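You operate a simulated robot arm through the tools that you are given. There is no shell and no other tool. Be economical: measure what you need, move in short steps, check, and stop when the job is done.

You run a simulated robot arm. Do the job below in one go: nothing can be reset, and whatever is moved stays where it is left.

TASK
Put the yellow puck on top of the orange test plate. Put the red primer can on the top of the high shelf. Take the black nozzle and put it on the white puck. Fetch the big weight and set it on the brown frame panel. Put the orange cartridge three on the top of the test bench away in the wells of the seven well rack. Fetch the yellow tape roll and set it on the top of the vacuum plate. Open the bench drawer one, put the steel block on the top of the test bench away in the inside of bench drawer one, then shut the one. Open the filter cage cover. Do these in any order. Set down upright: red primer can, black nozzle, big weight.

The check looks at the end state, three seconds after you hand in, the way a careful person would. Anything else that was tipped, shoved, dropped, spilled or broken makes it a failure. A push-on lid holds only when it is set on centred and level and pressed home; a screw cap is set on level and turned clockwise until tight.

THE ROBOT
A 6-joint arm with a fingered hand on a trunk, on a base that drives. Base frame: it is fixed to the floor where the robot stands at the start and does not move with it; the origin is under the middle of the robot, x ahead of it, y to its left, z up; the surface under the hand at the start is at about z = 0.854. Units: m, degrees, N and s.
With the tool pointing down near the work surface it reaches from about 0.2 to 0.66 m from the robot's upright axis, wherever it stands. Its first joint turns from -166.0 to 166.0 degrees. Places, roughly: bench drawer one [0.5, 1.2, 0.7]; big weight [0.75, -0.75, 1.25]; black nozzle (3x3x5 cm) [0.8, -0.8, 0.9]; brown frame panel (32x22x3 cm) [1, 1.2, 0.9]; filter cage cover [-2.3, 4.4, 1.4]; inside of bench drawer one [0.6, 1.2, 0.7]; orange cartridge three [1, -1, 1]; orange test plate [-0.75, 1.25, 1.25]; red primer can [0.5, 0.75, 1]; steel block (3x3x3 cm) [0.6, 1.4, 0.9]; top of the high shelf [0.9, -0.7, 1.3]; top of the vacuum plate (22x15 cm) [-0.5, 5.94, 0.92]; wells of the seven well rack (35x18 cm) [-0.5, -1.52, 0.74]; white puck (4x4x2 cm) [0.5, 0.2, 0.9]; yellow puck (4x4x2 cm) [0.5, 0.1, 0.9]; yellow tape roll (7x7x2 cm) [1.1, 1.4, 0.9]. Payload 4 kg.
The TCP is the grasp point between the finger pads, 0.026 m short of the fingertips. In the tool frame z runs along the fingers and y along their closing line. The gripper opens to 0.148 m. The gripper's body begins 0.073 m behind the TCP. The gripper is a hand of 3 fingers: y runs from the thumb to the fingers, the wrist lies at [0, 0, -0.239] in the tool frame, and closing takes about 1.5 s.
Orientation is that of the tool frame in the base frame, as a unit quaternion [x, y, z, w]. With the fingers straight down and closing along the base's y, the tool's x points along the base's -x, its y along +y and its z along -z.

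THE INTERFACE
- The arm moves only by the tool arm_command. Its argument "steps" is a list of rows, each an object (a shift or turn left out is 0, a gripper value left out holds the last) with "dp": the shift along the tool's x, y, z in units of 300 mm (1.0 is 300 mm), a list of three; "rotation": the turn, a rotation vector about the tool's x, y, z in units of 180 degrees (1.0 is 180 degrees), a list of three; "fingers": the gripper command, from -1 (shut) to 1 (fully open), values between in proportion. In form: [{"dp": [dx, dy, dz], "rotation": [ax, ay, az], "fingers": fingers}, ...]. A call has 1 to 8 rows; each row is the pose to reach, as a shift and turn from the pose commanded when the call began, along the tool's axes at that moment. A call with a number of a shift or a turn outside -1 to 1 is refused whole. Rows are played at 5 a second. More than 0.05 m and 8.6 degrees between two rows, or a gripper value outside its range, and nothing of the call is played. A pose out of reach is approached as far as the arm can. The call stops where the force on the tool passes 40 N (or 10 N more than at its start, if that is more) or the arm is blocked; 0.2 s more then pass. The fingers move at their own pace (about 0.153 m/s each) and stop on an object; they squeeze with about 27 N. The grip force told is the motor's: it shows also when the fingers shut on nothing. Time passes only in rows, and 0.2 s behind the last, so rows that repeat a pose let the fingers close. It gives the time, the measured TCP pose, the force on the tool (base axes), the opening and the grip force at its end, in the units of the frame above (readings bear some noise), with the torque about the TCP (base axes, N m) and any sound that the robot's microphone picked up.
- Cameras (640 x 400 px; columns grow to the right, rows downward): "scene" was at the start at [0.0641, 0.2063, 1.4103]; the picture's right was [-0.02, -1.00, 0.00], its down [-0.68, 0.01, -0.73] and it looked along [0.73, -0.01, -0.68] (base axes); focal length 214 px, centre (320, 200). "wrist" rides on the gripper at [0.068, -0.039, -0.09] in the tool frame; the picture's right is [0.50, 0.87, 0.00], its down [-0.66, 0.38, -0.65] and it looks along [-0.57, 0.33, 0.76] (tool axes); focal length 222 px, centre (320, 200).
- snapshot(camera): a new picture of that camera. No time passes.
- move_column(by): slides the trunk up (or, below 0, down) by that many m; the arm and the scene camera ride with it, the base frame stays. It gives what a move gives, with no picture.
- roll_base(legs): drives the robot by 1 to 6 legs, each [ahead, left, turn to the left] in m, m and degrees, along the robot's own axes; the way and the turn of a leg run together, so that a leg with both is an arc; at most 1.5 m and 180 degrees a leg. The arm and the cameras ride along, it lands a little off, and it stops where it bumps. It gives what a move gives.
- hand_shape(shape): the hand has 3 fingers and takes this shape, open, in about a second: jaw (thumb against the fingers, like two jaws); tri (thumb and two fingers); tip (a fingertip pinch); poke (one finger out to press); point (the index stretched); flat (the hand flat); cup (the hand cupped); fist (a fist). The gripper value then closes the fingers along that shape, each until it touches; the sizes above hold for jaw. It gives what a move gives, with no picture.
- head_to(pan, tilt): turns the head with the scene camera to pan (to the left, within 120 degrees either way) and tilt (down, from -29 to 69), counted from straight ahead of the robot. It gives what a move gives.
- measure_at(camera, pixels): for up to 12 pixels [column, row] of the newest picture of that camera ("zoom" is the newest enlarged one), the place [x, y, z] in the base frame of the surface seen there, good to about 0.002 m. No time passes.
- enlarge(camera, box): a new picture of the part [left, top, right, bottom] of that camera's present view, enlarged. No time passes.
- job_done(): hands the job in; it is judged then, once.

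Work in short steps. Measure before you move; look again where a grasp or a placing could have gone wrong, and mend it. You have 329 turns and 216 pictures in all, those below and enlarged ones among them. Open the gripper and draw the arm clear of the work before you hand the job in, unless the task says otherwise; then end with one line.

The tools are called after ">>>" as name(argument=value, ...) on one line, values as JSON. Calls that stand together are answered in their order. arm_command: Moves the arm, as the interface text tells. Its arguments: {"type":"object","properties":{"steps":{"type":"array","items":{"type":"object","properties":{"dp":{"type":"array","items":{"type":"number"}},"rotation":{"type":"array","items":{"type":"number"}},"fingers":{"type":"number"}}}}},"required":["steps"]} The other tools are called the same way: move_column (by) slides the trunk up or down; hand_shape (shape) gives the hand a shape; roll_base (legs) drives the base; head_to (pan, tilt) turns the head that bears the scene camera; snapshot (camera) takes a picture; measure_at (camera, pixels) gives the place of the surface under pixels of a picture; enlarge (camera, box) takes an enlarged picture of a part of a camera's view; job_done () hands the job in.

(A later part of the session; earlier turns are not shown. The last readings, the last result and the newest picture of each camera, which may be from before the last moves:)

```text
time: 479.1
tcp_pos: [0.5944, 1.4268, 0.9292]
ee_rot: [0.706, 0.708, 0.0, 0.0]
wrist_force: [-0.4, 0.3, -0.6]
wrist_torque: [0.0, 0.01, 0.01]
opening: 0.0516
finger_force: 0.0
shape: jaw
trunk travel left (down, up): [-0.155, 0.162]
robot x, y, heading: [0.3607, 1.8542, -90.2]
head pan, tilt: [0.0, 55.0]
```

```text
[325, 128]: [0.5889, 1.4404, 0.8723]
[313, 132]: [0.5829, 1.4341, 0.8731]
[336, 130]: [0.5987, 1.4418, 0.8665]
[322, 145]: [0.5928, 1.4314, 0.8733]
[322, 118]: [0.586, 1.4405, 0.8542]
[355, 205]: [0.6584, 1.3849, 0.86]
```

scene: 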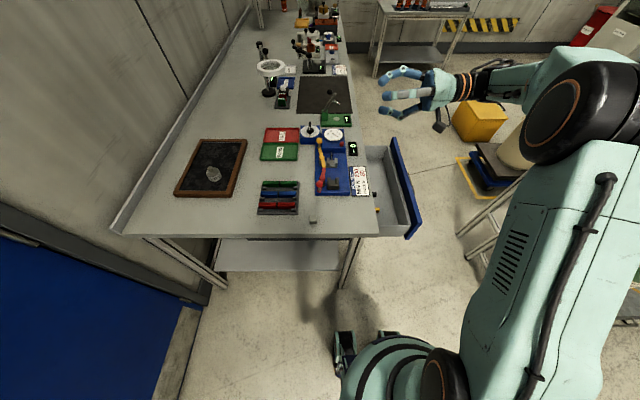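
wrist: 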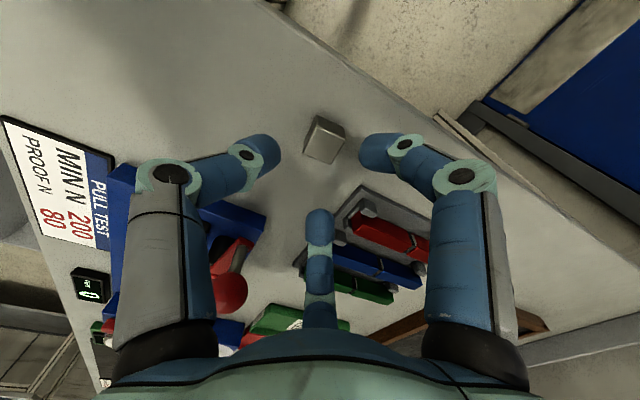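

>>> arm_command(steps=[{"dp": [0.006, -0.005, 0.06]}, {"dp": [0.006, -0.005, 0.12]}, {"dp": [0.006, -0.005, 0.167]}, {"dp": [0.006, -0.005, 0.167]}])

>>> arm_command(steps=[{"fingers": -1}, {"fingers": -1}, {"fingers": -1}, {"fingers": -1}, {"fingers": -1}, {"fingers": -1}])

>>> snapshot(camera="wrist")

```text
time: 480.1
tcp_pos: [0.5913, 1.4304, 0.8808]
ee_rot: [0.706, 0.708, 0.001, -0.001]
wrist_force: [0.0, -0.1, -0.1]
wrist_torque: [-0.03, 0.0, 0.01]
opening: 0.0517
finger_force: 0.0
shape: jaw
trunk travel left (down, up): [-0.155, 0.162]
robot x, y, heading: [0.3591, 1.8513, -90.3]
head pan, tilt: [0.0, 55.0]
```

```text
time: 481.5
tcp_pos: [0.591, 1.4301, 0.8808]
ee_rot: [0.707, 0.707, 0.0, -0.001]
wrist_force: [-0.1, 0.1, 0.2]
wrist_torque: [0.03, 0.02, 0.01]
opening: 0.0177
finger_force: 27.2
shape: jaw
trunk travel left (down, up): [-0.155, 0.162]
robot x, y, heading: [0.36, 1.8524, -90.3]
head pan, tilt: [0.0, 55.0]
```

```text
72 pictures are left
```

wrist: 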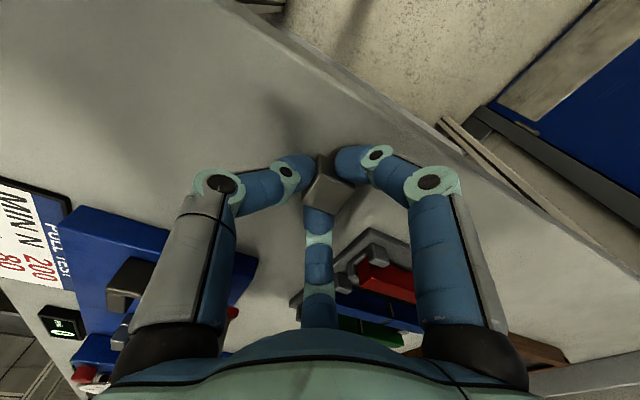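

Gripped. Lift and carry over to the drawer.

>>> arm_command(steps=[{"dp": [0, 0, -0.12]}, {"dp": [0, 0, -0.26]}, {"dp": [0, 0, -0.4]}, {"dp": [0, -0.15, -0.42]}, {"dp": [0, -0.3, -0.42]}, {"dp": [0, -0.45, -0.42]}, {"dp": [0, -0.6, -0.42]}, {"dp": [0, -0.75, -0.42]}])

>>> arm_command(steps=[{"dp": [-0.1, -0.1, 0]}, {"dp": [-0.2, -0.2, 0]}, {"dp": [-0.317, -0.27, 0]}, {"dp": [-0.317, -0.27, 0.12]}, {"dp": [-0.317, -0.27, 0.26]}, {"dp": [-0.317, -0.27, 0.4]}, {"dp": [-0.317, -0.27, 0.5]}])

>>> snapshot(camera="scene")

```text
time: 483.3
tcp_pos: [0.3638, 1.4294, 1.0077]
ee_rot: [0.707, 0.707, 0.002, 0.0]
wrist_force: [-1.2, -0.7, -1.5]
wrist_torque: [0.0, 0.01, -0.01]
opening: 0.0173
finger_force: 27.2
shape: jaw
trunk travel left (down, up): [-0.155, 0.162]
robot x, y, heading: [0.362, 1.855, -90.2]
head pan, tilt: [0.0, 55.0]
```

```text
time: 484.9
tcp_pos: [0.2851, 1.3342, 0.8537]
ee_rot: [0.706, 0.708, 0.001, -0.001]
wrist_force: [-0.3, 0.3, -1.1]
wrist_torque: [0.01, 0.0, -0.03]
opening: 0.0175
finger_force: 26.8
shape: jaw
trunk travel left (down, up): [-0.155, 0.162]
robot x, y, heading: [0.3619, 1.8524, -90.1]
head pan, tilt: [0.0, 55.0]
```

```text
71 pictures are left
```

scene: 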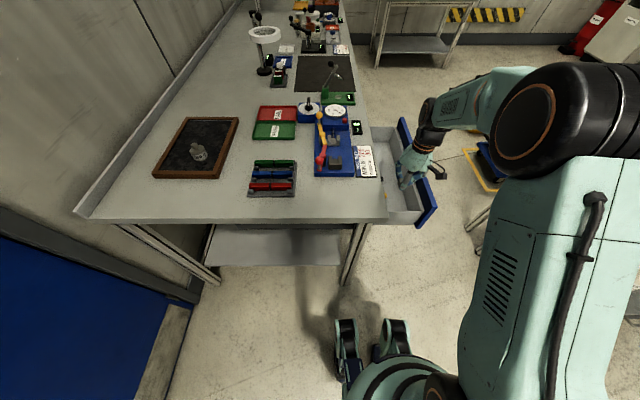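

>>> enlarge(camera="scene", box=[350, 120, 450, 240])

>>> measure_at(camera="zoom", pixels=[[300, 245], [330, 295], [290, 320], [380, 290], [350, 280], [395, 330]])

>>> snapshot(camera="wrist")

```text
3.33 times, centred on (400, 180) of scene
```

zoom: 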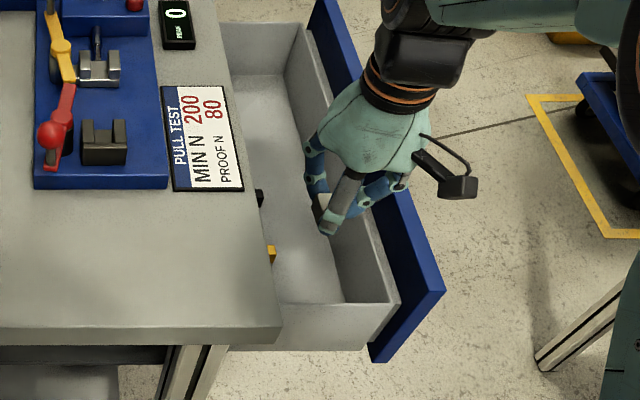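

```text
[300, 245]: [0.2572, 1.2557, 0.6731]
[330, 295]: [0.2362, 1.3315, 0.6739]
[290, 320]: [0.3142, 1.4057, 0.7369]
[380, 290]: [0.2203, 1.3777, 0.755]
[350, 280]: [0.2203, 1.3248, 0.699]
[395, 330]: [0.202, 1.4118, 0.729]
```

```text
69 pictures are left
```

wrist: 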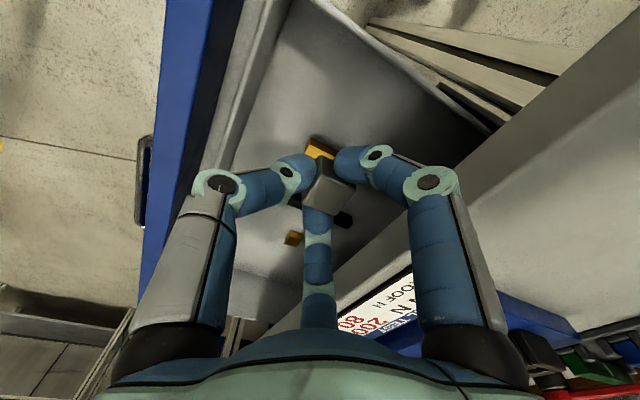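

Shift 1.5 cm to +x for thumb clearance and lower in stages.

>>> arm_command(steps=[{"dp": [0, 0.05, 0]}, {"dp": [0, 0.05, 0.1]}, {"dp": [0, 0.05, 0.22]}, {"dp": [0, 0.05, 0.34]}, {"dp": [0, 0.05, 0.42]}, {"dp": [0, 0.05, 0.47]}, {"dp": [0, 0.05, 0.47]}])

>>> enlarge(camera="scene", box=[350, 120, 450, 240])

```text
time: 486.5
tcp_pos: [0.301, 1.3346, 0.7152]
ee_rot: [0.707, 0.707, 0.002, -0.001]
wrist_force: [-0.7, 0.0, -0.6]
wrist_torque: [0.02, -0.04, -0.02]
opening: 0.0176
finger_force: 27.0
shape: jaw
trunk travel left (down, up): [-0.155, 0.162]
robot x, y, heading: [0.3591, 1.8528, -89.9]
head pan, tilt: [0.0, 55.0]
```

```text
3.33 times, centred on (400, 180) of scene
```

zoom: 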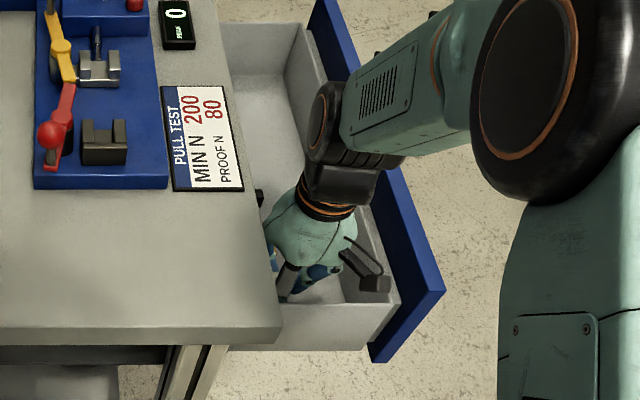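

Lower the last centimetre and release.

>>> arm_command(steps=[{"dp": [0, 0, 0.018]}, {"dp": [0, 0, 0.03]}, {"dp": [0, 0, 0.03]}])

>>> arm_command(steps=[{"fingers": -0.6}, {"fingers": -0.45}, {"fingers": -0.45}, {"dp": [0, 0, -0.1]}, {"dp": [0, 0, -0.24]}, {"dp": [0, 0, -0.38]}, {"dp": [0, 0, -0.53]}, {"dp": [0, 0, -0.68]}])

>>> enlarge(camera="scene", box=[350, 120, 450, 240])

>>> snapshot(camera="wrist")

```text
time: 487.3
tcp_pos: [0.2997, 1.3339, 0.7052]
ee_rot: [0.706, 0.708, 0.0, -0.001]
wrist_force: [1.2, 0.3, -1.4]
wrist_torque: [0.05, -0.01, 0.02]
opening: 0.0174
finger_force: 26.4
shape: jaw
trunk travel left (down, up): [-0.155, 0.162]
robot x, y, heading: [0.3615, 1.8538, -90.1]
head pan, tilt: [0.0, 55.0]
```

```text
time: 489.1
tcp_pos: [0.2995, 1.3331, 0.9116]
ee_rot: [0.706, 0.708, 0.001, -0.001]
wrist_force: [-0.1, 0.2, -0.1]
wrist_torque: [-0.01, 0.01, 0.0]
opening: 0.0404
finger_force: 0.2
shape: jaw
trunk travel left (down, up): [-0.155, 0.162]
robot x, y, heading: [0.3632, 1.8512, -90.1]
head pan, tilt: [0.0, 55.0]
```

```text
3.33 times, centred on (400, 180) of scene
```

zoom: 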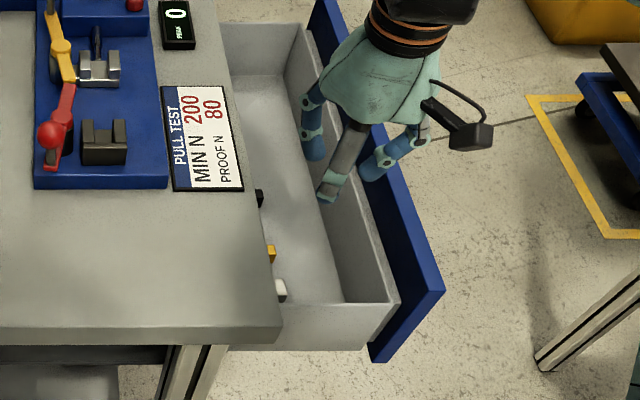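

```text
66 pictures are left
```

wrist: 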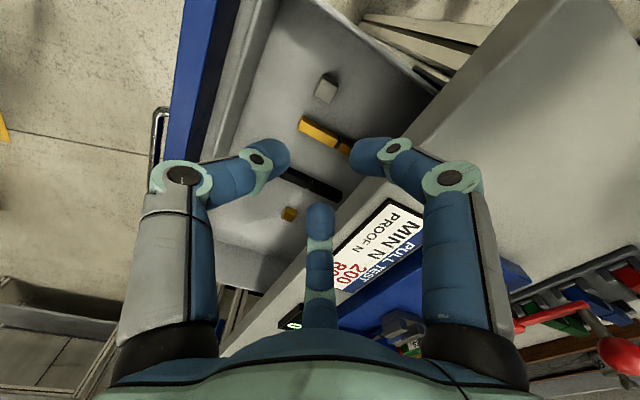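

Steel block lies in the drawer. To shut it I go round to the front again; first raise the trunk and drive.

>>> move_column(by=0.15)

>>> roll_base(legs=[[-0.08, 0, 0], [0, -0.48, 0], [0, 0, 90], [0, -0.6, 0]])

>>> head_to(pan=-10, tilt=55)

>>> snapshot(camera="scene")

```text
time: 490.9
tcp_pos: [0.2998, 1.3341, 1.0596]
ee_rot: [0.707, 0.708, 0.001, -0.001]
wrist_force: [-0.3, -0.2, -0.2]
wrist_torque: [-0.05, -0.01, 0.04]
opening: 0.0405
finger_force: 0.0
shape: jaw
trunk travel left (down, up): [-0.305, 0.012]
robot x, y, heading: [0.3595, 1.8523, -90.4]
head pan, tilt: [0.0, 55.0]
```

```text
time: 505.4
tcp_pos: [0.3738, 1.2672, 1.0596]
ee_rot: [0.009, 1.0, 0.0, -0.001]
wrist_force: [0.4, 0.3, -0.2]
wrist_torque: [-0.03, 0.02, 0.03]
opening: 0.0405
finger_force: 0.1
shape: jaw
trunk travel left (down, up): [-0.305, 0.012]
robot x, y, heading: [-0.1396, 1.3354, -1.5]
head pan, tilt: [0.0, 55.0]
```

```text
time: 506.1
tcp_pos: [0.3748, 1.2684, 1.0601]
ee_rot: [0.01, 1.0, 0.0, 0.0]
wrist_force: [-0.2, 0.8, -0.3]
wrist_torque: [0.02, -0.01, 0.01]
opening: 0.0406
finger_force: 0.1
shape: jaw
trunk travel left (down, up): [-0.305, 0.012]
robot x, y, heading: [-0.1425, 1.3372, -1.5]
head pan, tilt: [-10.0, 55.0]
```

```text
65 pictures are left
```

scene: 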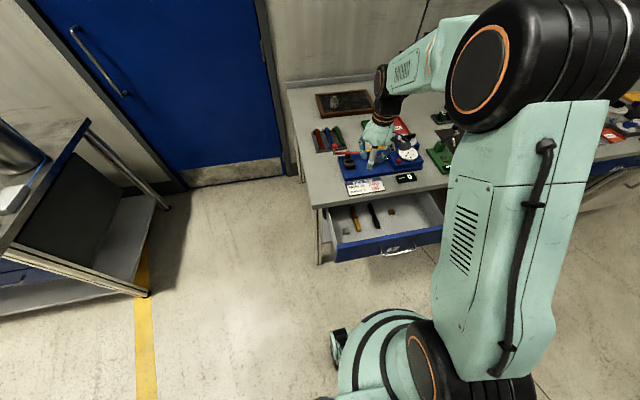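

>>> roll_base(legs=[[-0.075, 0, 1.5]])

>>> arm_command(steps=[{"dp": [0.1, 0.01, 0], "rotation": [0, -0.0417, 0], "fingers": -1}, {"dp": [0.2, 0.02, 0], "rotation": [0, -0.0833, 0]}, {"dp": [0.3, 0.03, 0], "rotation": [0, -0.125, 0]}, {"dp": [0.4, 0.04, 0], "rotation": [0, -0.1667, 0]}, {"dp": [0.5, 0.05, 0], "rotation": [0, -0.1667, 0]}, {"dp": [0.5, 0.05, 0], "rotation": [0, -0.1667, 0]}])

```text
time: 507.1
tcp_pos: [0.3004, 1.2826, 1.0624]
ee_rot: [-0.004, 1.0, 0.0, -0.001]
wrist_force: [-0.4, 0.2, 0.2]
wrist_torque: [0.0, -0.05, 0.0]
opening: 0.0405
finger_force: 0.1
shape: jaw
trunk travel left (down, up): [-0.305, 0.012]
robot x, y, heading: [-0.2168, 1.3383, 0.1]
head pan, tilt: [-10.0, 55.0]
```

```text
time: 508.5
tcp_pos: [0.1508, 1.2974, 1.0612]
ee_rot: [-0.003, 0.966, 0.0, 0.258]
wrist_force: [0.1, -0.7, 0.1]
wrist_torque: [0.0, 0.04, 0.03]
opening: 0.0
finger_force: 26.8
shape: jaw
trunk travel left (down, up): [-0.305, 0.012]
robot x, y, heading: [-0.2166, 1.3412, 0.1]
head pan, tilt: [-10.0, 55.0]
```

>>> arm_command(steps=[{"dp": [0.06, 0, -0.035]}, {"dp": [0.104, 0, -0.06]}, {"dp": [0.104, 0, -0.06]}])

>>> move_column(by=-0.3)

>>> enlarge(camera="scene", box=[270, 120, 470, 260])

```text
time: 509.3
tcp_pos: [0.1392, 1.2921, 1.0689]
ee_rot: [-0.003, 0.966, 0.001, 0.258]
wrist_force: [-0.8, -0.2, -0.3]
wrist_torque: [-0.01, 0.0, 0.01]
opening: 0.0001
finger_force: 26.9
shape: jaw
out of reach, approached as far as the arm can: row 1, 2, 3
trunk travel left (down, up): [-0.305, 0.012]
robot x, y, heading: [-0.2123, 1.3411, -0.1]
head pan, tilt: [-10.0, 55.0]
```

```text
time: 512.3
tcp_pos: [0.1388, 1.2925, 0.7686]
ee_rot: [-0.003, 0.966, 0.001, 0.257]
wrist_force: [-0.3, -0.3, -0.4]
wrist_torque: [-0.03, 0.02, 0.02]
opening: 0.0
finger_force: 26.9
shape: jaw
trunk travel left (down, up): [-0.005, 0.312]
robot x, y, heading: [-0.2204, 1.3427, 0.3]
head pan, tilt: [-10.0, 55.0]
```

```text
2.86 times, centred on (370, 190) of scene
```

zoom: 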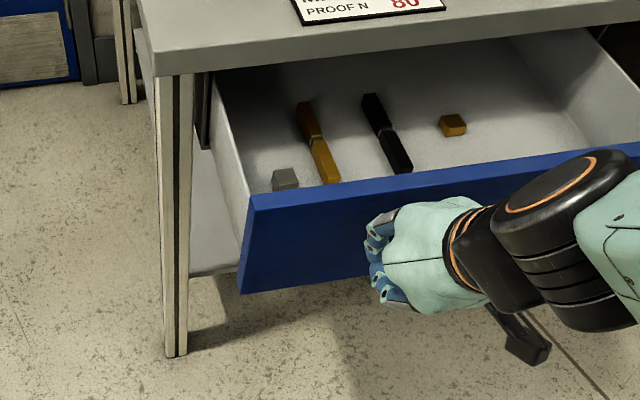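

Push the drawer shut: drive ahead 0.16 m, then finish with the arm.

>>> roll_base(legs=[[0.16, 0, 0]])

>>> arm_command(steps=[{"dp": [-0.03, 0, 0.017]}, {"dp": [-0.06, 0, 0.033]}, {"dp": [-0.09, 0, 0.05]}, {"dp": [-0.12, 0, 0.067]}, {"dp": [-0.15, 0, 0.083]}, {"dp": [-0.18, 0, 0.1]}])

>>> enlarge(camera="scene", box=[270, 100, 470, 240])

```text
time: 513.7
tcp_pos: [0.2967, 1.2948, 0.7692]
ee_rot: [-0.004, 0.966, 0.001, 0.259]
wrist_force: [-0.2, 0.2, 0.5]
wrist_torque: [-0.01, 0.01, -0.03]
opening: 0.0
finger_force: 27.0
shape: jaw
trunk travel left (down, up): [-0.005, 0.312]
robot x, y, heading: [-0.0603, 1.343, 0.1]
head pan, tilt: [-10.0, 55.0]
```

```text
time: 515.1
tcp_pos: [0.3484, 1.2952, 0.7651]
ee_rot: [-0.004, 0.968, 0.004, 0.25]
wrist_force: [-13.6, -0.4, -9.5]
wrist_torque: [-0.18, -0.47, 0.27]
opening: 0.0001
finger_force: 26.7
shape: jaw
trunk travel left (down, up): [-0.005, 0.312]
robot x, y, heading: [-0.0613, 1.3429, 0.3]
head pan, tilt: [-10.0, 55.0]
stopped in row 6: the force on the tool passed its limit at 48 N (the readings are from after the stop); the commanded pose is now the measured one
```

```text
2.86 times, centred on (370, 170) of scene
```

zoom: 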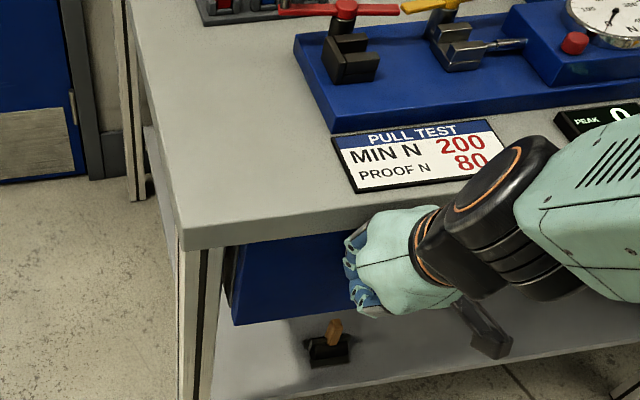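

>>> measure_at(camera="zoom", pixels=[[290, 270], [260, 300], [320, 290], [235, 240]])

```text
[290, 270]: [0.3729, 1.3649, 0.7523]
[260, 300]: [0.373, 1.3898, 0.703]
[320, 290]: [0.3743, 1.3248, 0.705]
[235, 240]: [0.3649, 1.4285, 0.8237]
```

Face is 5 mm short of its shut position (0.378). Back off, go 3 cm lower, and push again.

>>> arm_command(steps=[{"dp": [0.06, 0, -0.03]}, {"dp": [0.107, 0, 0.054]}, {"dp": [0.05, 0, 0.09]}, {"dp": [0.02, 0, 0.105]}, {"dp": [-0.01, 0, 0.12]}, {"dp": [-0.03, 0, 0.132]}, {"dp": [-0.05, 0, 0.143]}])

>>> enlarge(camera="scene", box=[270, 100, 470, 240])

>>> measure_at(camera="zoom", pixels=[[290, 270], [260, 300], [320, 290], [280, 310]])

```text
time: 516.3
tcp_pos: [0.3639, 1.2959, 0.7327]
ee_rot: [-0.006, 0.969, 0.004, 0.247]
wrist_force: [-12.4, 0.1, -1.9]
wrist_torque: [-0.07, -0.97, 0.27]
opening: 0.0
finger_force: 27.3
shape: jaw
trunk travel left (down, up): [-0.005, 0.312]
robot x, y, heading: [-0.0559, 1.3417, 0.2]
head pan, tilt: [-10.0, 55.0]
stopped in row 5: the force on the tool passed its limit at 59 N (the readings are from after the stop); the commanded pose is now the measured one
```

```text
2.86 times, centred on (370, 170) of scene
```

zoom: 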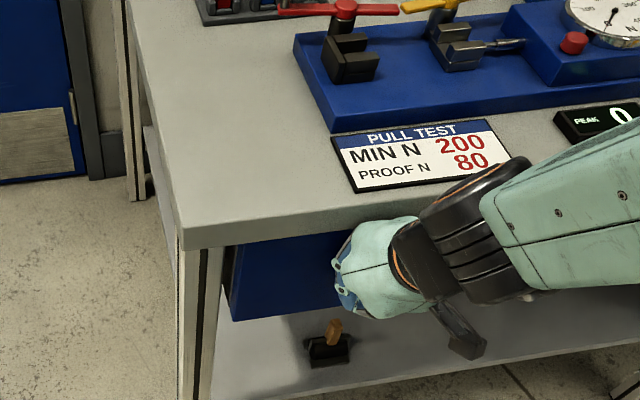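

```text
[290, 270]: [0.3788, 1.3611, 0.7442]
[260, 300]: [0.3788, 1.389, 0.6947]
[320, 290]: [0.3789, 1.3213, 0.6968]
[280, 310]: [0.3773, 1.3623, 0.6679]
```

The drawer is shut (face back at 0.378). Retreat, raise the trunk and set the hand vertical.

>>> roll_base(legs=[[-0.12, 0, 0]])

>>> move_column(by=0.3)

>>> arm_command(steps=[{"dp": [-0.05, 0, 0], "rotation": [0, 0.0417, 0], "fingers": 0.0}, {"dp": [-0.1, 0, 0], "rotation": [0, 0.0833, 0]}, {"dp": [-0.17, 0, 0], "rotation": [0, 0.125, 0]}, {"dp": [-0.25, 0, 0], "rotation": [0, 0.159, 0]}, {"dp": [-0.25, 0, 0], "rotation": [0, 0.159, 0]}])

>>> head_to(pan=-10, tilt=50)

>>> snapshot(camera="scene")

```text
time: 517.6
tcp_pos: [0.2453, 1.2951, 0.7335]
ee_rot: [-0.005, 0.969, 0.004, 0.247]
wrist_force: [0.6, -0.5, 1.0]
wrist_torque: [-0.01, 0.02, 0.0]
opening: 0.0
finger_force: 26.3
shape: jaw
trunk travel left (down, up): [-0.005, 0.312]
robot x, y, heading: [-0.1786, 1.3435, 0.4]
head pan, tilt: [-10.0, 55.0]
```

```text
time: 520.6
tcp_pos: [0.2453, 1.2953, 1.0339]
ee_rot: [-0.006, 0.968, 0.003, 0.249]
wrist_force: [0.5, -0.3, 1.3]
wrist_torque: [0.0, -0.03, -0.03]
opening: 0.0
finger_force: 27.2
shape: jaw
trunk travel left (down, up): [-0.305, 0.012]
robot x, y, heading: [-0.18, 1.3387, 0.4]
head pan, tilt: [-10.0, 55.0]
```

```text
time: 521.8
tcp_pos: [0.3115, 1.2961, 1.0686]
ee_rot: [-0.006, 1.0, 0.002, 0.001]
wrist_force: [0.4, 0.2, -0.1]
wrist_torque: [-0.03, -0.01, -0.02]
opening: 0.0739
finger_force: 0.1
shape: jaw
out of reach, approached as far as the arm can: row 1
trunk travel left (down, up): [-0.305, 0.012]
robot x, y, heading: [-0.1787, 1.3371, 0.2]
head pan, tilt: [-10.0, 55.0]
```

```text
time: 522.4
tcp_pos: [0.3114, 1.2958, 1.0687]
ee_rot: [-0.006, 1.0, 0.003, 0.002]
wrist_force: [-0.9, -0.7, -0.4]
wrist_torque: [-0.01, -0.01, 0.02]
opening: 0.0739
finger_force: 0.1
shape: jaw
trunk travel left (down, up): [-0.305, 0.012]
robot x, y, heading: [-0.1808, 1.3424, 0.0]
head pan, tilt: [-10.0, 50.0]
```

```text
61 pictures are left
```

scene: 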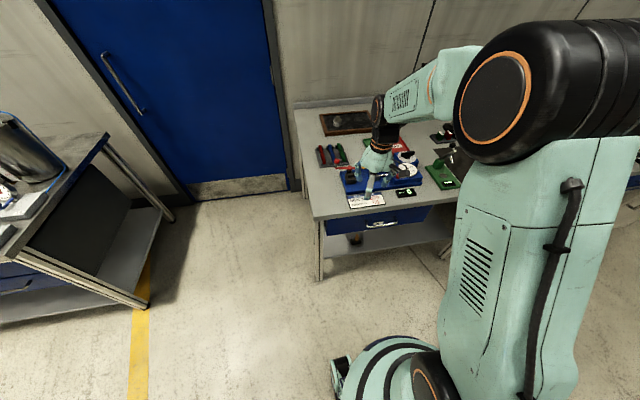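

Raise the hand, drive along the bench to its right end as before.

>>> arm_command(steps=[{"dp": [0, 0, -0.15]}, {"dp": [0, 0, -0.3]}, {"dp": [0, 0, -0.45]}, {"dp": [0, 0, -0.5]}])

>>> roll_base(legs=[[0.06, 0, 0], [0, -1.2, 0], [0, -1.07, 0], [0, 0, 90], [-0.08, -0.05, 0], [-0.55, -0.38, 0]])

>>> roll_base(legs=[[0, -0.4, 0]])

>>> head_to(pan=-5, tilt=45)

>>> snapshot(camera="scene")

```text
time: 523.4
tcp_pos: [0.3123, 1.2934, 1.2206]
ee_rot: [-0.006, 1.0, 0.002, 0.002]
wrist_force: [0.2, -0.1, 0.5]
wrist_torque: [-0.03, 0.02, 0.04]
opening: 0.0737
finger_force: 0.0
shape: jaw
trunk travel left (down, up): [-0.305, 0.012]
robot x, y, heading: [-0.1814, 1.339, 0.2]
head pan, tilt: [-10.0, 50.0]
```

```text
time: 551.8
tcp_pos: [0.3394, -1.0445, 1.2203]
ee_rot: [-0.705, 0.709, 0.003, -0.001]
wrist_force: [0.1, 1.1, 0.2]
wrist_torque: [-0.01, -0.02, 0.01]
opening: 0.0737
finger_force: 0.1
shape: jaw
trunk travel left (down, up): [-0.305, 0.012]
robot x, y, heading: [0.2834, -1.5375, 88.9]
head pan, tilt: [-10.0, 50.0]
```

```text
time: 555.8
tcp_pos: [0.731, -1.0515, 1.2194]
ee_rot: [-0.704, 0.71, 0.004, 0.0]
wrist_force: [-0.7, 0.6, -0.3]
wrist_torque: [0.0, 0.0, -0.02]
opening: 0.0736
finger_force: 0.1
shape: jaw
trunk travel left (down, up): [-0.305, 0.012]
robot x, y, heading: [0.6712, -1.5444, 89.0]
head pan, tilt: [-10.0, 50.0]
```

```text
time: 556.5
tcp_pos: [0.7312, -1.0515, 1.2194]
ee_rot: [-0.704, 0.71, 0.003, -0.001]
wrist_force: [-0.6, 0.4, -0.4]
wrist_torque: [0.0, -0.01, 0.0]
opening: 0.0738
finger_force: 0.0
shape: jaw
trunk travel left (down, up): [-0.305, 0.012]
robot x, y, heading: [0.6724, -1.5432, 88.9]
head pan, tilt: [-5.0, 45.0]
```

```text
60 pictures are left
```

scene: 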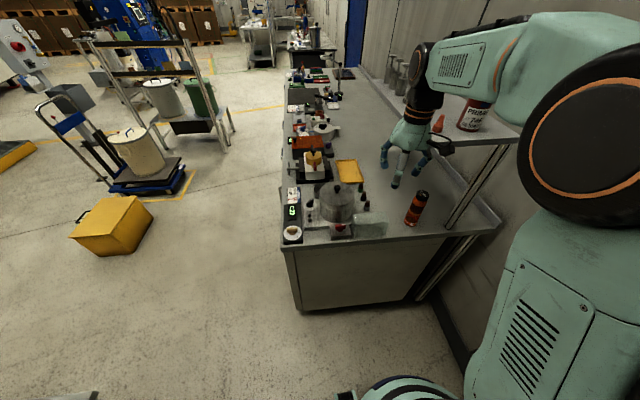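

>>> enlarge(camera="scene", box=[300, 150, 460, 250])

>>> measure_at(camera="zoom", pixels=[[487, 165], [465, 165], [508, 168], [475, 210], [455, 300], [460, 240], [272, 175], [250, 165], [272, 200], [250, 185], [560, 130], [480, 60]])

```text
4.00 times, centred on (380, 200) of scene
```

zoom: 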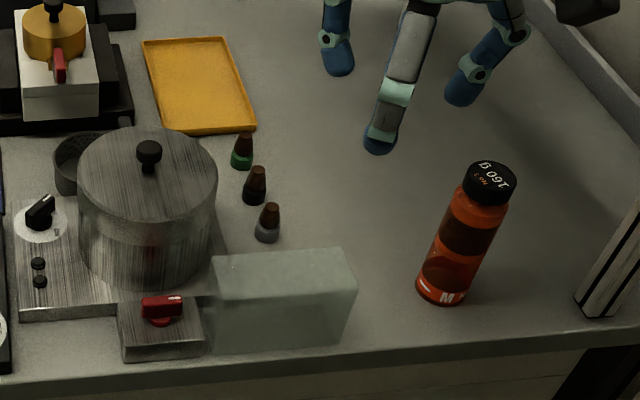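

```text
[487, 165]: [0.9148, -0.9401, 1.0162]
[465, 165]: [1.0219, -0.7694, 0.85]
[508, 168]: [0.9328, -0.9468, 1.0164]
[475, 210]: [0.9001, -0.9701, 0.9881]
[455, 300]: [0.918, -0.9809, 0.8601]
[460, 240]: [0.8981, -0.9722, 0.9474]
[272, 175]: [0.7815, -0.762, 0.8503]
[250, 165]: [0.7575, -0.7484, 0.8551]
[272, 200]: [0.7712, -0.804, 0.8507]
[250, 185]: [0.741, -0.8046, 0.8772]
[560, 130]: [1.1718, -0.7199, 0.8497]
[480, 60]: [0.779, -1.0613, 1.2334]
```

>>> measure_at(camera="zoom", pixels=[[350, 265], [340, 340], [300, 265], [595, 300], [625, 240], [415, 285], [470, 295], [492, 195], [440, 345], [252, 172], [257, 200], [244, 190]])

```text
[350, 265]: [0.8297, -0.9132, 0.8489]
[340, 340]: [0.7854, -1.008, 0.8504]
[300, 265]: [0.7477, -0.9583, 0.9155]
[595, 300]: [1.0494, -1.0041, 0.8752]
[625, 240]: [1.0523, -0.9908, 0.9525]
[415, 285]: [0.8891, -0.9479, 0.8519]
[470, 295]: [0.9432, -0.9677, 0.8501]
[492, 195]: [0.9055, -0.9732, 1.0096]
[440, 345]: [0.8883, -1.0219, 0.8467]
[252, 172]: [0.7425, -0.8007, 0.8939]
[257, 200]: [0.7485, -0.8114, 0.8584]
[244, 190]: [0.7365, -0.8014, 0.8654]
```

The cartridge "No 3" stands at (0.917,−0.955), top 1.016, just under the shelf edge. I plan a 20° tilted grasp from the right side: reposition the base, roll −30°, tilt 20°.

>>> roll_base(legs=[[-0.1, 0, 1.0], [0, -0.25, 0]])

>>> arm_command(steps=[{"rotation": [0, 0, -0.042]}, {"rotation": [0, 0, -0.084]}, {"rotation": [0, 0, -0.126]}, {"rotation": [0, 0, -0.1667]}, {"rotation": [0, 0, -0.1667]}])

>>> arm_command(steps=[{"rotation": [0.0185, -0.0321, 0]}, {"rotation": [0.037, -0.0641, 0]}, {"rotation": [0.0556, -0.0962, 0]}, {"rotation": [0.0556, -0.0962, 0]}])

>>> move_column(by=-0.24)

```text
time: 560.0
tcp_pos: [0.9762, -1.151, 1.219]
ee_rot: [0.711, -0.703, -0.003, 0.001]
wrist_force: [-0.5, -0.4, -0.3]
wrist_torque: [0.02, 0.03, 0.03]
opening: 0.0738
finger_force: 0.1
shape: jaw
trunk travel left (down, up): [-0.305, 0.012]
robot x, y, heading: [0.9224, -1.6419, 89.7]
head pan, tilt: [-5.0, 45.0]
```

```text
time: 561.2
tcp_pos: [0.976, -1.1522, 1.2194]
ee_rot: [0.869, -0.496, -0.003, 0.0]
wrist_force: [0.2, -0.9, 0.2]
wrist_torque: [0.01, -0.01, -0.01]
opening: 0.0739
finger_force: 0.0
shape: jaw
trunk travel left (down, up): [-0.305, 0.012]
robot x, y, heading: [0.9247, -1.6429, 89.8]
head pan, tilt: [-5.0, 45.0]
```

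```text
time: 562.2
tcp_pos: [0.976, -1.1506, 1.2191]
ee_rot: [0.854, -0.489, -0.091, -0.151]
wrist_force: [0.1, 0.4, 0.4]
wrist_torque: [-0.01, 0.04, 0.02]
opening: 0.0737
finger_force: 0.0
shape: jaw
trunk travel left (down, up): [-0.305, 0.012]
robot x, y, heading: [0.9242, -1.6429, 90.1]
head pan, tilt: [-5.0, 45.0]
```

```text
time: 564.7
tcp_pos: [0.9763, -1.1508, 0.9797]
ee_rot: [0.854, -0.489, -0.091, -0.15]
wrist_force: [-1.1, 0.3, -0.6]
wrist_torque: [-0.03, 0.01, 0.01]
opening: 0.0737
finger_force: 0.0
shape: jaw
trunk travel left (down, up): [-0.065, 0.252]
robot x, y, heading: [0.9258, -1.649, 89.9]
head pan, tilt: [-5.0, 45.0]
```

>>> arm_command(steps=[{"dp": [-0.1, 0.05, 0.06]}, {"dp": [-0.214, 0.101, 0.122], "fingers": 0.05}, {"dp": [-0.214, 0.101, 0.122]}])

>>> enlarge(camera="scene", box=[280, 120, 460, 260])

>>> snapshot(camera="wrist")

```text
time: 565.5
tcp_pos: [0.9167, -1.1047, 0.9601]
ee_rot: [0.854, -0.49, -0.089, -0.15]
wrist_force: [-0.5, -0.1, 0.4]
wrist_torque: [0.01, 0.0, 0.01]
opening: 0.0771
finger_force: 0.1
shape: jaw
trunk travel left (down, up): [-0.065, 0.252]
robot x, y, heading: [0.9237, -1.6426, 90.0]
head pan, tilt: [-5.0, 45.0]
```

```text
2.86 times, centred on (370, 190) of scene
```

zoom: 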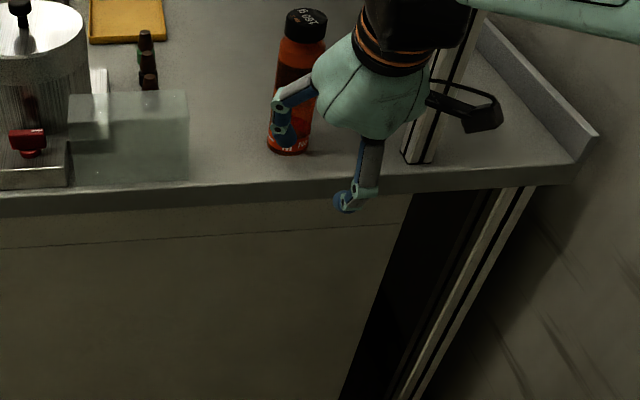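

```text
57 pictures are left
```

wrist: 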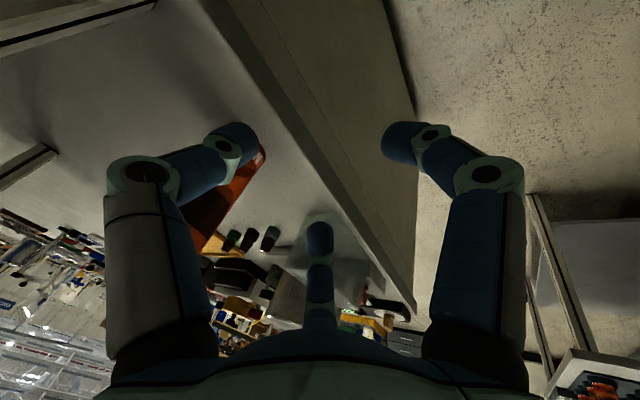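

Advance toward the cartridge along +y by 9 cm and check.

>>> arm_command(steps=[{"dp": [-0.08, -0.048, 0.035]}, {"dp": [-0.16, -0.095, 0.069]}, {"dp": [-0.24, -0.143, 0.104]}, {"dp": [-0.24, -0.143, 0.104]}])

>>> enlarge(camera="scene", box=[330, 100, 450, 190])

>>> snapshot(camera="wrist")

```text
time: 566.5
tcp_pos: [0.9182, -1.011, 0.9602]
ee_rot: [0.855, -0.489, -0.09, -0.15]
wrist_force: [0.3, -0.8, 0.6]
wrist_torque: [0.02, -0.01, -0.02]
opening: 0.0772
finger_force: 0.0
shape: jaw
trunk travel left (down, up): [-0.065, 0.252]
robot x, y, heading: [0.9239, -1.6437, 89.9]
head pan, tilt: [-5.0, 45.0]
```

```text
4.44 times, centred on (390, 145) of scene
```

zoom: 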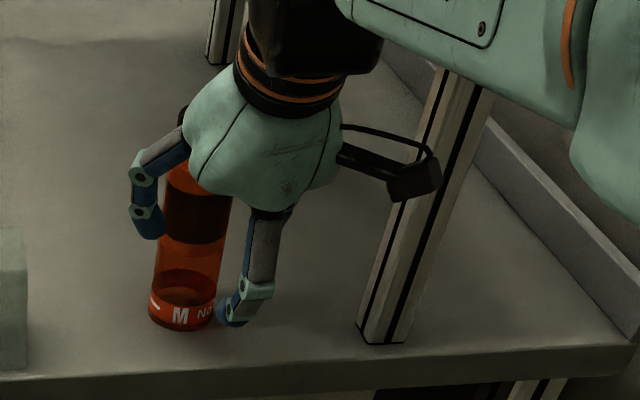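

```text
55 pictures are left
```

wrist: 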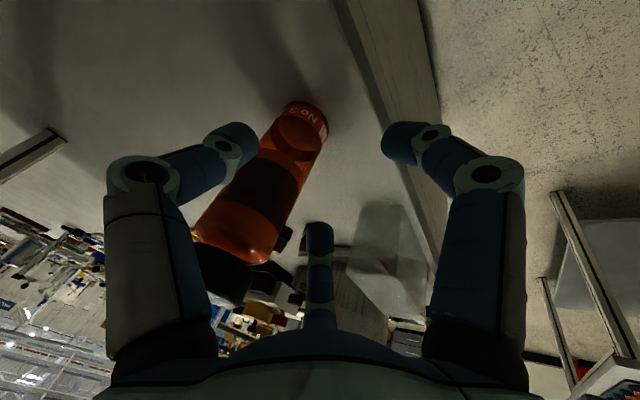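

>>> measure_at(camera="wrist", pixels=[[250, 195], [215, 205], [285, 200], [240, 225], [225, 270]])

```text
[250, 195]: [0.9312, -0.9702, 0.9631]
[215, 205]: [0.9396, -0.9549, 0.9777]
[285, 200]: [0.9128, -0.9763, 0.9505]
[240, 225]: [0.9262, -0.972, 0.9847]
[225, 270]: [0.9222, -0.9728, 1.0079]
```

Cartridge centre is (0.917,−0.953). Advance the last 5.8 cm and close.

>>> arm_command(steps=[{"dp": [-0.055, -0.03, 0.023]}, {"dp": [-0.105, -0.06, 0.045]}, {"dp": [-0.156, -0.09, 0.067]}, {"dp": [-0.156, -0.09, 0.067]}])

>>> arm_command(steps=[{"fingers": -1}, {"fingers": -1}, {"fingers": -1}, {"fingers": -1}, {"fingers": -1}, {"fingers": -1}])

>>> enlarge(camera="scene", box=[330, 90, 450, 180])

>>> snapshot(camera="wrist")

```text
time: 567.5
tcp_pos: [0.9183, -0.955, 0.9595]
ee_rot: [0.854, -0.489, -0.09, -0.15]
wrist_force: [-0.2, 0.4, -0.1]
wrist_torque: [-0.03, 0.01, -0.01]
opening: 0.0773
finger_force: 0.0
shape: jaw
trunk travel left (down, up): [-0.065, 0.252]
robot x, y, heading: [0.9258, -1.6436, 89.7]
head pan, tilt: [-5.0, 45.0]
```

```text
time: 568.9
tcp_pos: [0.9176, -0.9545, 0.96]
ee_rot: [0.855, -0.489, -0.09, -0.149]
wrist_force: [0.3, -1.4, -0.3]
wrist_torque: [-0.08, -0.03, -0.01]
opening: 0.0426
finger_force: 27.1
shape: jaw
trunk travel left (down, up): [-0.065, 0.252]
robot x, y, heading: [0.9219, -1.6453, 89.9]
head pan, tilt: [-5.0, 45.0]
```

```text
4.44 times, centred on (390, 135) of scene
```

zoom: 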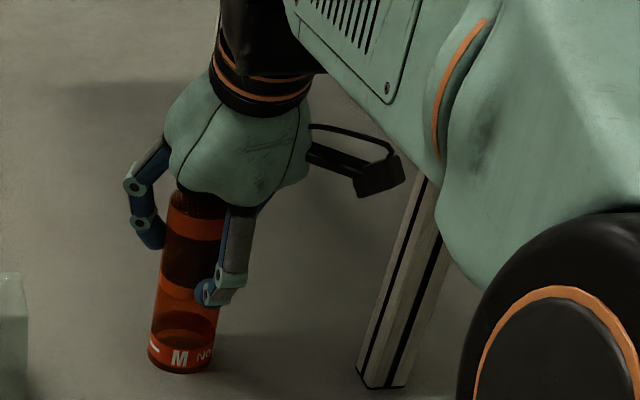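

```text
53 pictures are left
```

wrist: 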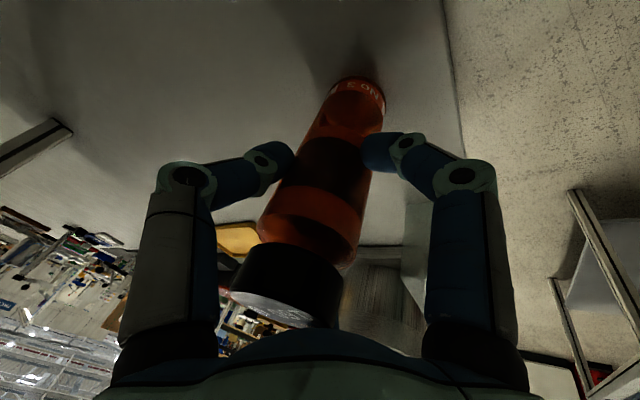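

Gripped and still upright. Lift 2 cm and draw it out along −y.

>>> arm_command(steps=[{"dp": [-0.01, -0.005, -0.03]}, {"dp": [-0.02, -0.011, -0.0625]}, {"dp": [0.09, 0.053, -0.11]}, {"dp": [0.2, 0.116, -0.155]}, {"dp": [0.31, 0.18, -0.2]}, {"dp": [0.42, 0.244, -0.25]}, {"dp": [0.519, 0.306, -0.292]}, {"dp": [0.519, 0.306, -0.292]}])

>>> enlarge(camera="scene", box=[330, 90, 480, 220])

```text
time: 570.7
tcp_pos: [0.919, -1.154, 0.9805]
ee_rot: [0.855, -0.489, -0.091, -0.15]
wrist_force: [0.3, 0.1, -1.4]
wrist_torque: [-0.02, -0.01, 0.0]
opening: 0.0426
finger_force: 27.0
shape: jaw
trunk travel left (down, up): [-0.065, 0.252]
robot x, y, heading: [0.9275, -1.6423, 90.0]
head pan, tilt: [-5.0, 45.0]
```

```text
3.08 times, centred on (405, 155) of scene
```

zoom: 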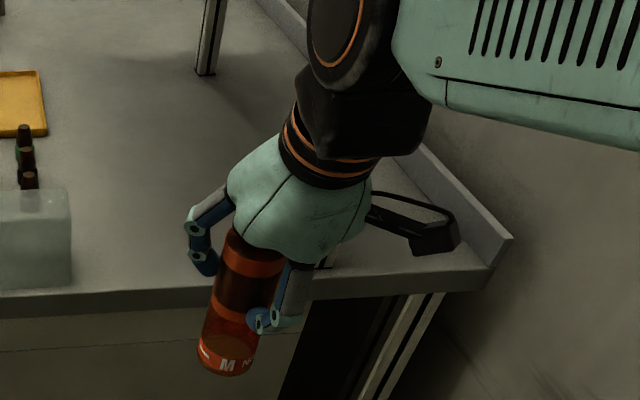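

Cartridge secured. Raise the trunk and drive around to the seven-well rack, facing −y.

>>> move_column(by=0.24)

>>> roll_base(legs=[[0.02, 0.6, 0], [0.63, 0.44, 0], [0.05, 0.3, 0]])

>>> roll_base(legs=[[0, 0, 180]])

>>> head_to(pan=-5, tilt=50)

>>> snapshot(camera="scene")

```text
time: 573.2
tcp_pos: [0.9164, -1.1539, 1.2179]
ee_rot: [0.855, -0.489, -0.089, -0.15]
wrist_force: [0.0, 0.2, -1.5]
wrist_torque: [0.01, 0.04, 0.01]
opening: 0.0425
finger_force: 27.1
shape: jaw
trunk travel left (down, up): [-0.305, 0.012]
robot x, y, heading: [0.9254, -1.6459, 89.9]
head pan, tilt: [-5.0, 45.0]
```

```text
time: 585.9
tcp_pos: [-0.4292, -0.4498, 1.2187]
ee_rot: [0.854, -0.489, -0.091, -0.15]
wrist_force: [-1.1, -0.6, -2.5]
wrist_torque: [0.02, 0.01, -0.01]
opening: 0.0426
finger_force: 27.5
shape: jaw
trunk travel left (down, up): [-0.305, 0.012]
robot x, y, heading: [-0.4171, -0.9416, 89.9]
head pan, tilt: [-5.0, 45.0]
```

```text
time: 593.6
tcp_pos: [-0.4121, -1.4283, 1.2198]
ee_rot: [0.488, 0.855, -0.15, 0.09]
wrist_force: [-0.9, 0.1, -2.0]
wrist_torque: [0.01, -0.01, -0.01]
opening: 0.0423
finger_force: 27.1
shape: jaw
trunk travel left (down, up): [-0.305, 0.012]
robot x, y, heading: [-0.4242, -0.9397, -89.9]
head pan, tilt: [-5.0, 45.0]
```

```text
time: 594.3
tcp_pos: [-0.4121, -1.4275, 1.2176]
ee_rot: [0.488, 0.855, -0.15, 0.091]
wrist_force: [-0.8, 0.2, -1.8]
wrist_torque: [-0.02, 0.01, 0.0]
opening: 0.0422
finger_force: 27.2
shape: jaw
trunk travel left (down, up): [-0.305, 0.012]
robot x, y, heading: [-0.4191, -0.9368, -90.2]
head pan, tilt: [-5.0, 50.0]
```

```text
51 pictures are left
```

scene: 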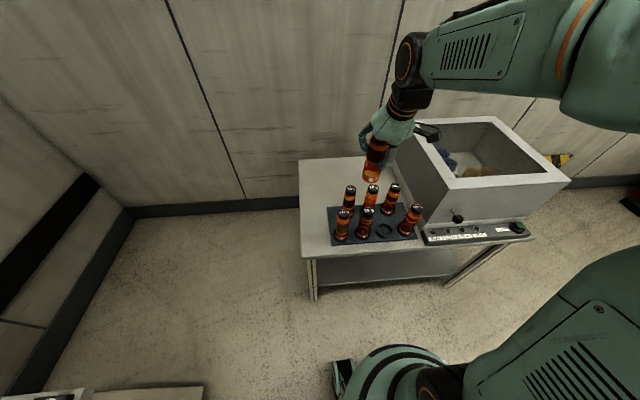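

Measure the empty well.

>>> enlarge(camera="scene", box=[330, 170, 430, 250])

>>> measure_at(camera="zoom", pixels=[[345, 290], [305, 285], [385, 300], [345, 268], [345, 318], [345, 300], [260, 320], [450, 320], [290, 325], [480, 270]])

```text
5.00 times, centred on (380, 210) of scene
```

zoom: 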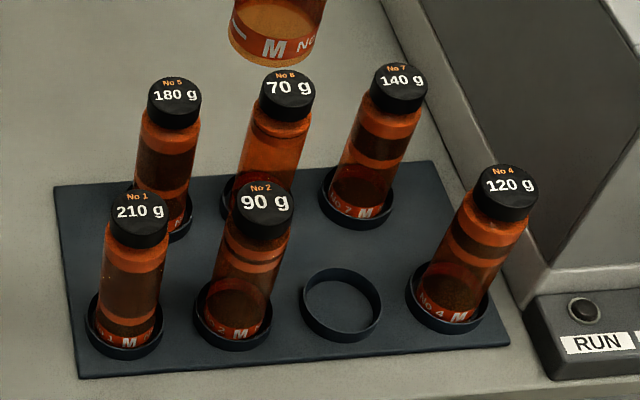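

```text
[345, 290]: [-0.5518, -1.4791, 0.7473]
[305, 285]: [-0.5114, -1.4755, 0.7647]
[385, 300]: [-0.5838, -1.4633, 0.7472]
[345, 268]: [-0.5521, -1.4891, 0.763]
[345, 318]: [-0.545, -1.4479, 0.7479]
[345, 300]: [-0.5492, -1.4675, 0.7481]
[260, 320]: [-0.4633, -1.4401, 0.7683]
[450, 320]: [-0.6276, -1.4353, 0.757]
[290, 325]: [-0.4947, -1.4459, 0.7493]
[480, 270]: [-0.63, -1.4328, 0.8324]
```

>>> enlarge(camera="scene", box=[370, 215, 402, 245])

>>> measure_at(camera="zoom", pixels=[[212, 155], [300, 105], [330, 103], [430, 200], [428, 230], [330, 295], [300, 285], [215, 180], [260, 120], [390, 130], [400, 280], [240, 250]])

```text
13.33 times, centred on (386, 230) of scene
```

zoom: 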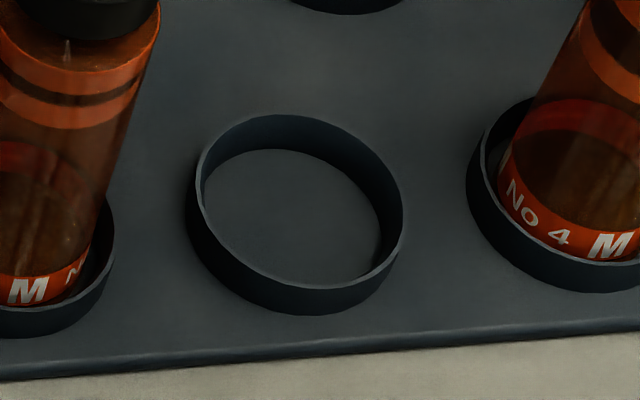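

```text
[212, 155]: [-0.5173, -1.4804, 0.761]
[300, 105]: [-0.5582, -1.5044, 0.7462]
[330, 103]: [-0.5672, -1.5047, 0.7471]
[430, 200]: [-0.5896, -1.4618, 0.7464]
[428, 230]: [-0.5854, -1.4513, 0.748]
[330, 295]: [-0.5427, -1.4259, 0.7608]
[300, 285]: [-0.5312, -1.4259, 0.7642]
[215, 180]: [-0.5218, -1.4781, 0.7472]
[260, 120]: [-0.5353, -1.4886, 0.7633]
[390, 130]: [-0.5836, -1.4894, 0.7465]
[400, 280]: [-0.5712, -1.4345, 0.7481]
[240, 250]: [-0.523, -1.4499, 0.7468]
```

Well centre ≈ (−0.542,−1.457), rim z 0.764. Shift the base right 0.13 m (hand stays high), then check.

>>> roll_base(legs=[[0, -0.13, 0]])

>>> move_column(by=-0.17)

>>> enlarge(camera="scene", box=[320, 150, 440, 260])

```text
time: 596.1
tcp_pos: [-0.5427, -1.428, 1.2182]
ee_rot: [0.488, 0.855, -0.151, 0.091]
wrist_force: [-0.4, -0.3, -1.4]
wrist_torque: [0.04, -0.02, -0.01]
opening: 0.0423
finger_force: 26.7
shape: jaw
trunk travel left (down, up): [-0.305, 0.012]
robot x, y, heading: [-0.5524, -0.9377, -90.1]
head pan, tilt: [-5.0, 50.0]
```

```text
time: 598.0
tcp_pos: [-0.5427, -1.4277, 1.0496]
ee_rot: [0.487, 0.855, -0.15, 0.091]
wrist_force: [1.6, -0.1, -1.3]
wrist_torque: [0.01, 0.02, 0.04]
opening: 0.0419
finger_force: 27.4
shape: jaw
trunk travel left (down, up): [-0.135, 0.182]
robot x, y, heading: [-0.5494, -0.9362, -89.8]
head pan, tilt: [-5.0, 50.0]
```

```text
3.64 times, centred on (380, 205) of scene
```

zoom: 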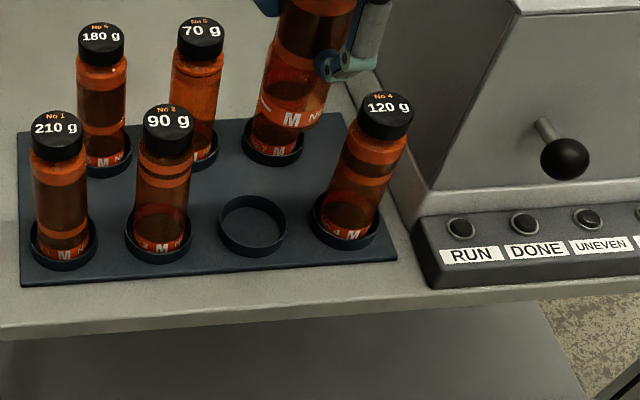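

>>> measure_at(camera="zoom", pixels=[[287, 118], [262, 105], [312, 118], [300, 85], [252, 199], [222, 215], [250, 253], [284, 215], [252, 225]])

```text
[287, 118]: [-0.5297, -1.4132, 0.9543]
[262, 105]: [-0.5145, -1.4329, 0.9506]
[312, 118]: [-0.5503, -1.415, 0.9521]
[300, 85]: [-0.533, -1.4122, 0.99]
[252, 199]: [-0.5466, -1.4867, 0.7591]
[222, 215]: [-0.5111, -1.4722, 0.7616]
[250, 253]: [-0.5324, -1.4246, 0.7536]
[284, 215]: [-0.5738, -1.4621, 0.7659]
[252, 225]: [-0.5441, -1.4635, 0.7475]
```

Cartridge base centre is at ≈(−0.537,−1.435); correct by (−0.006,−0.0215) and lower 10 cm.

>>> arm_command(steps=[{"dp": [-0.05, -0.05, 0.03]}, {"dp": [-0.04, -0.04, 0.1]}, {"dp": [-0.01, -0.02, 0.18]}, {"dp": [0.03, 0.0, 0.27]}, {"dp": [0.053, 0.004, 0.337]}, {"dp": [0.053, 0.004, 0.337]}])

>>> enlarge(camera="scene", box=[350, 170, 430, 250])

```text
time: 599.4
tcp_pos: [-0.5485, -1.4487, 0.9491]
ee_rot: [0.488, 0.855, -0.151, 0.09]
wrist_force: [-0.1, -0.1, -2.3]
wrist_torque: [0.05, 0.02, -0.01]
opening: 0.0424
finger_force: 27.0
shape: jaw
trunk travel left (down, up): [-0.135, 0.182]
robot x, y, heading: [-0.5519, -0.9395, -90.0]
head pan, tilt: [-5.0, 50.0]
```

```text
5.00 times, centred on (390, 210) of scene
```

zoom: 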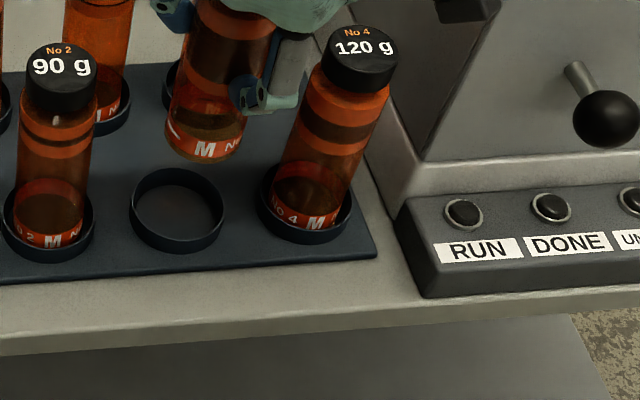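

>>> measure_at(camera="zoom", pixels=[[205, 150], [175, 135], [235, 145], [190, 90], [225, 60], [135, 205], [220, 215], [175, 250], [178, 172]])

```text
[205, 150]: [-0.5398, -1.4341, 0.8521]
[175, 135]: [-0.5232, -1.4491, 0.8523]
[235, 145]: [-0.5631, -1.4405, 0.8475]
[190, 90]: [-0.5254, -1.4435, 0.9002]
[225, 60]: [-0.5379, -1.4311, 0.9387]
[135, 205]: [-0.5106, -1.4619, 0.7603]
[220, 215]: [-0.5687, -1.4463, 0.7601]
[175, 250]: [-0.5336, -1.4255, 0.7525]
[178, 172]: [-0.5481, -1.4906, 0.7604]
```

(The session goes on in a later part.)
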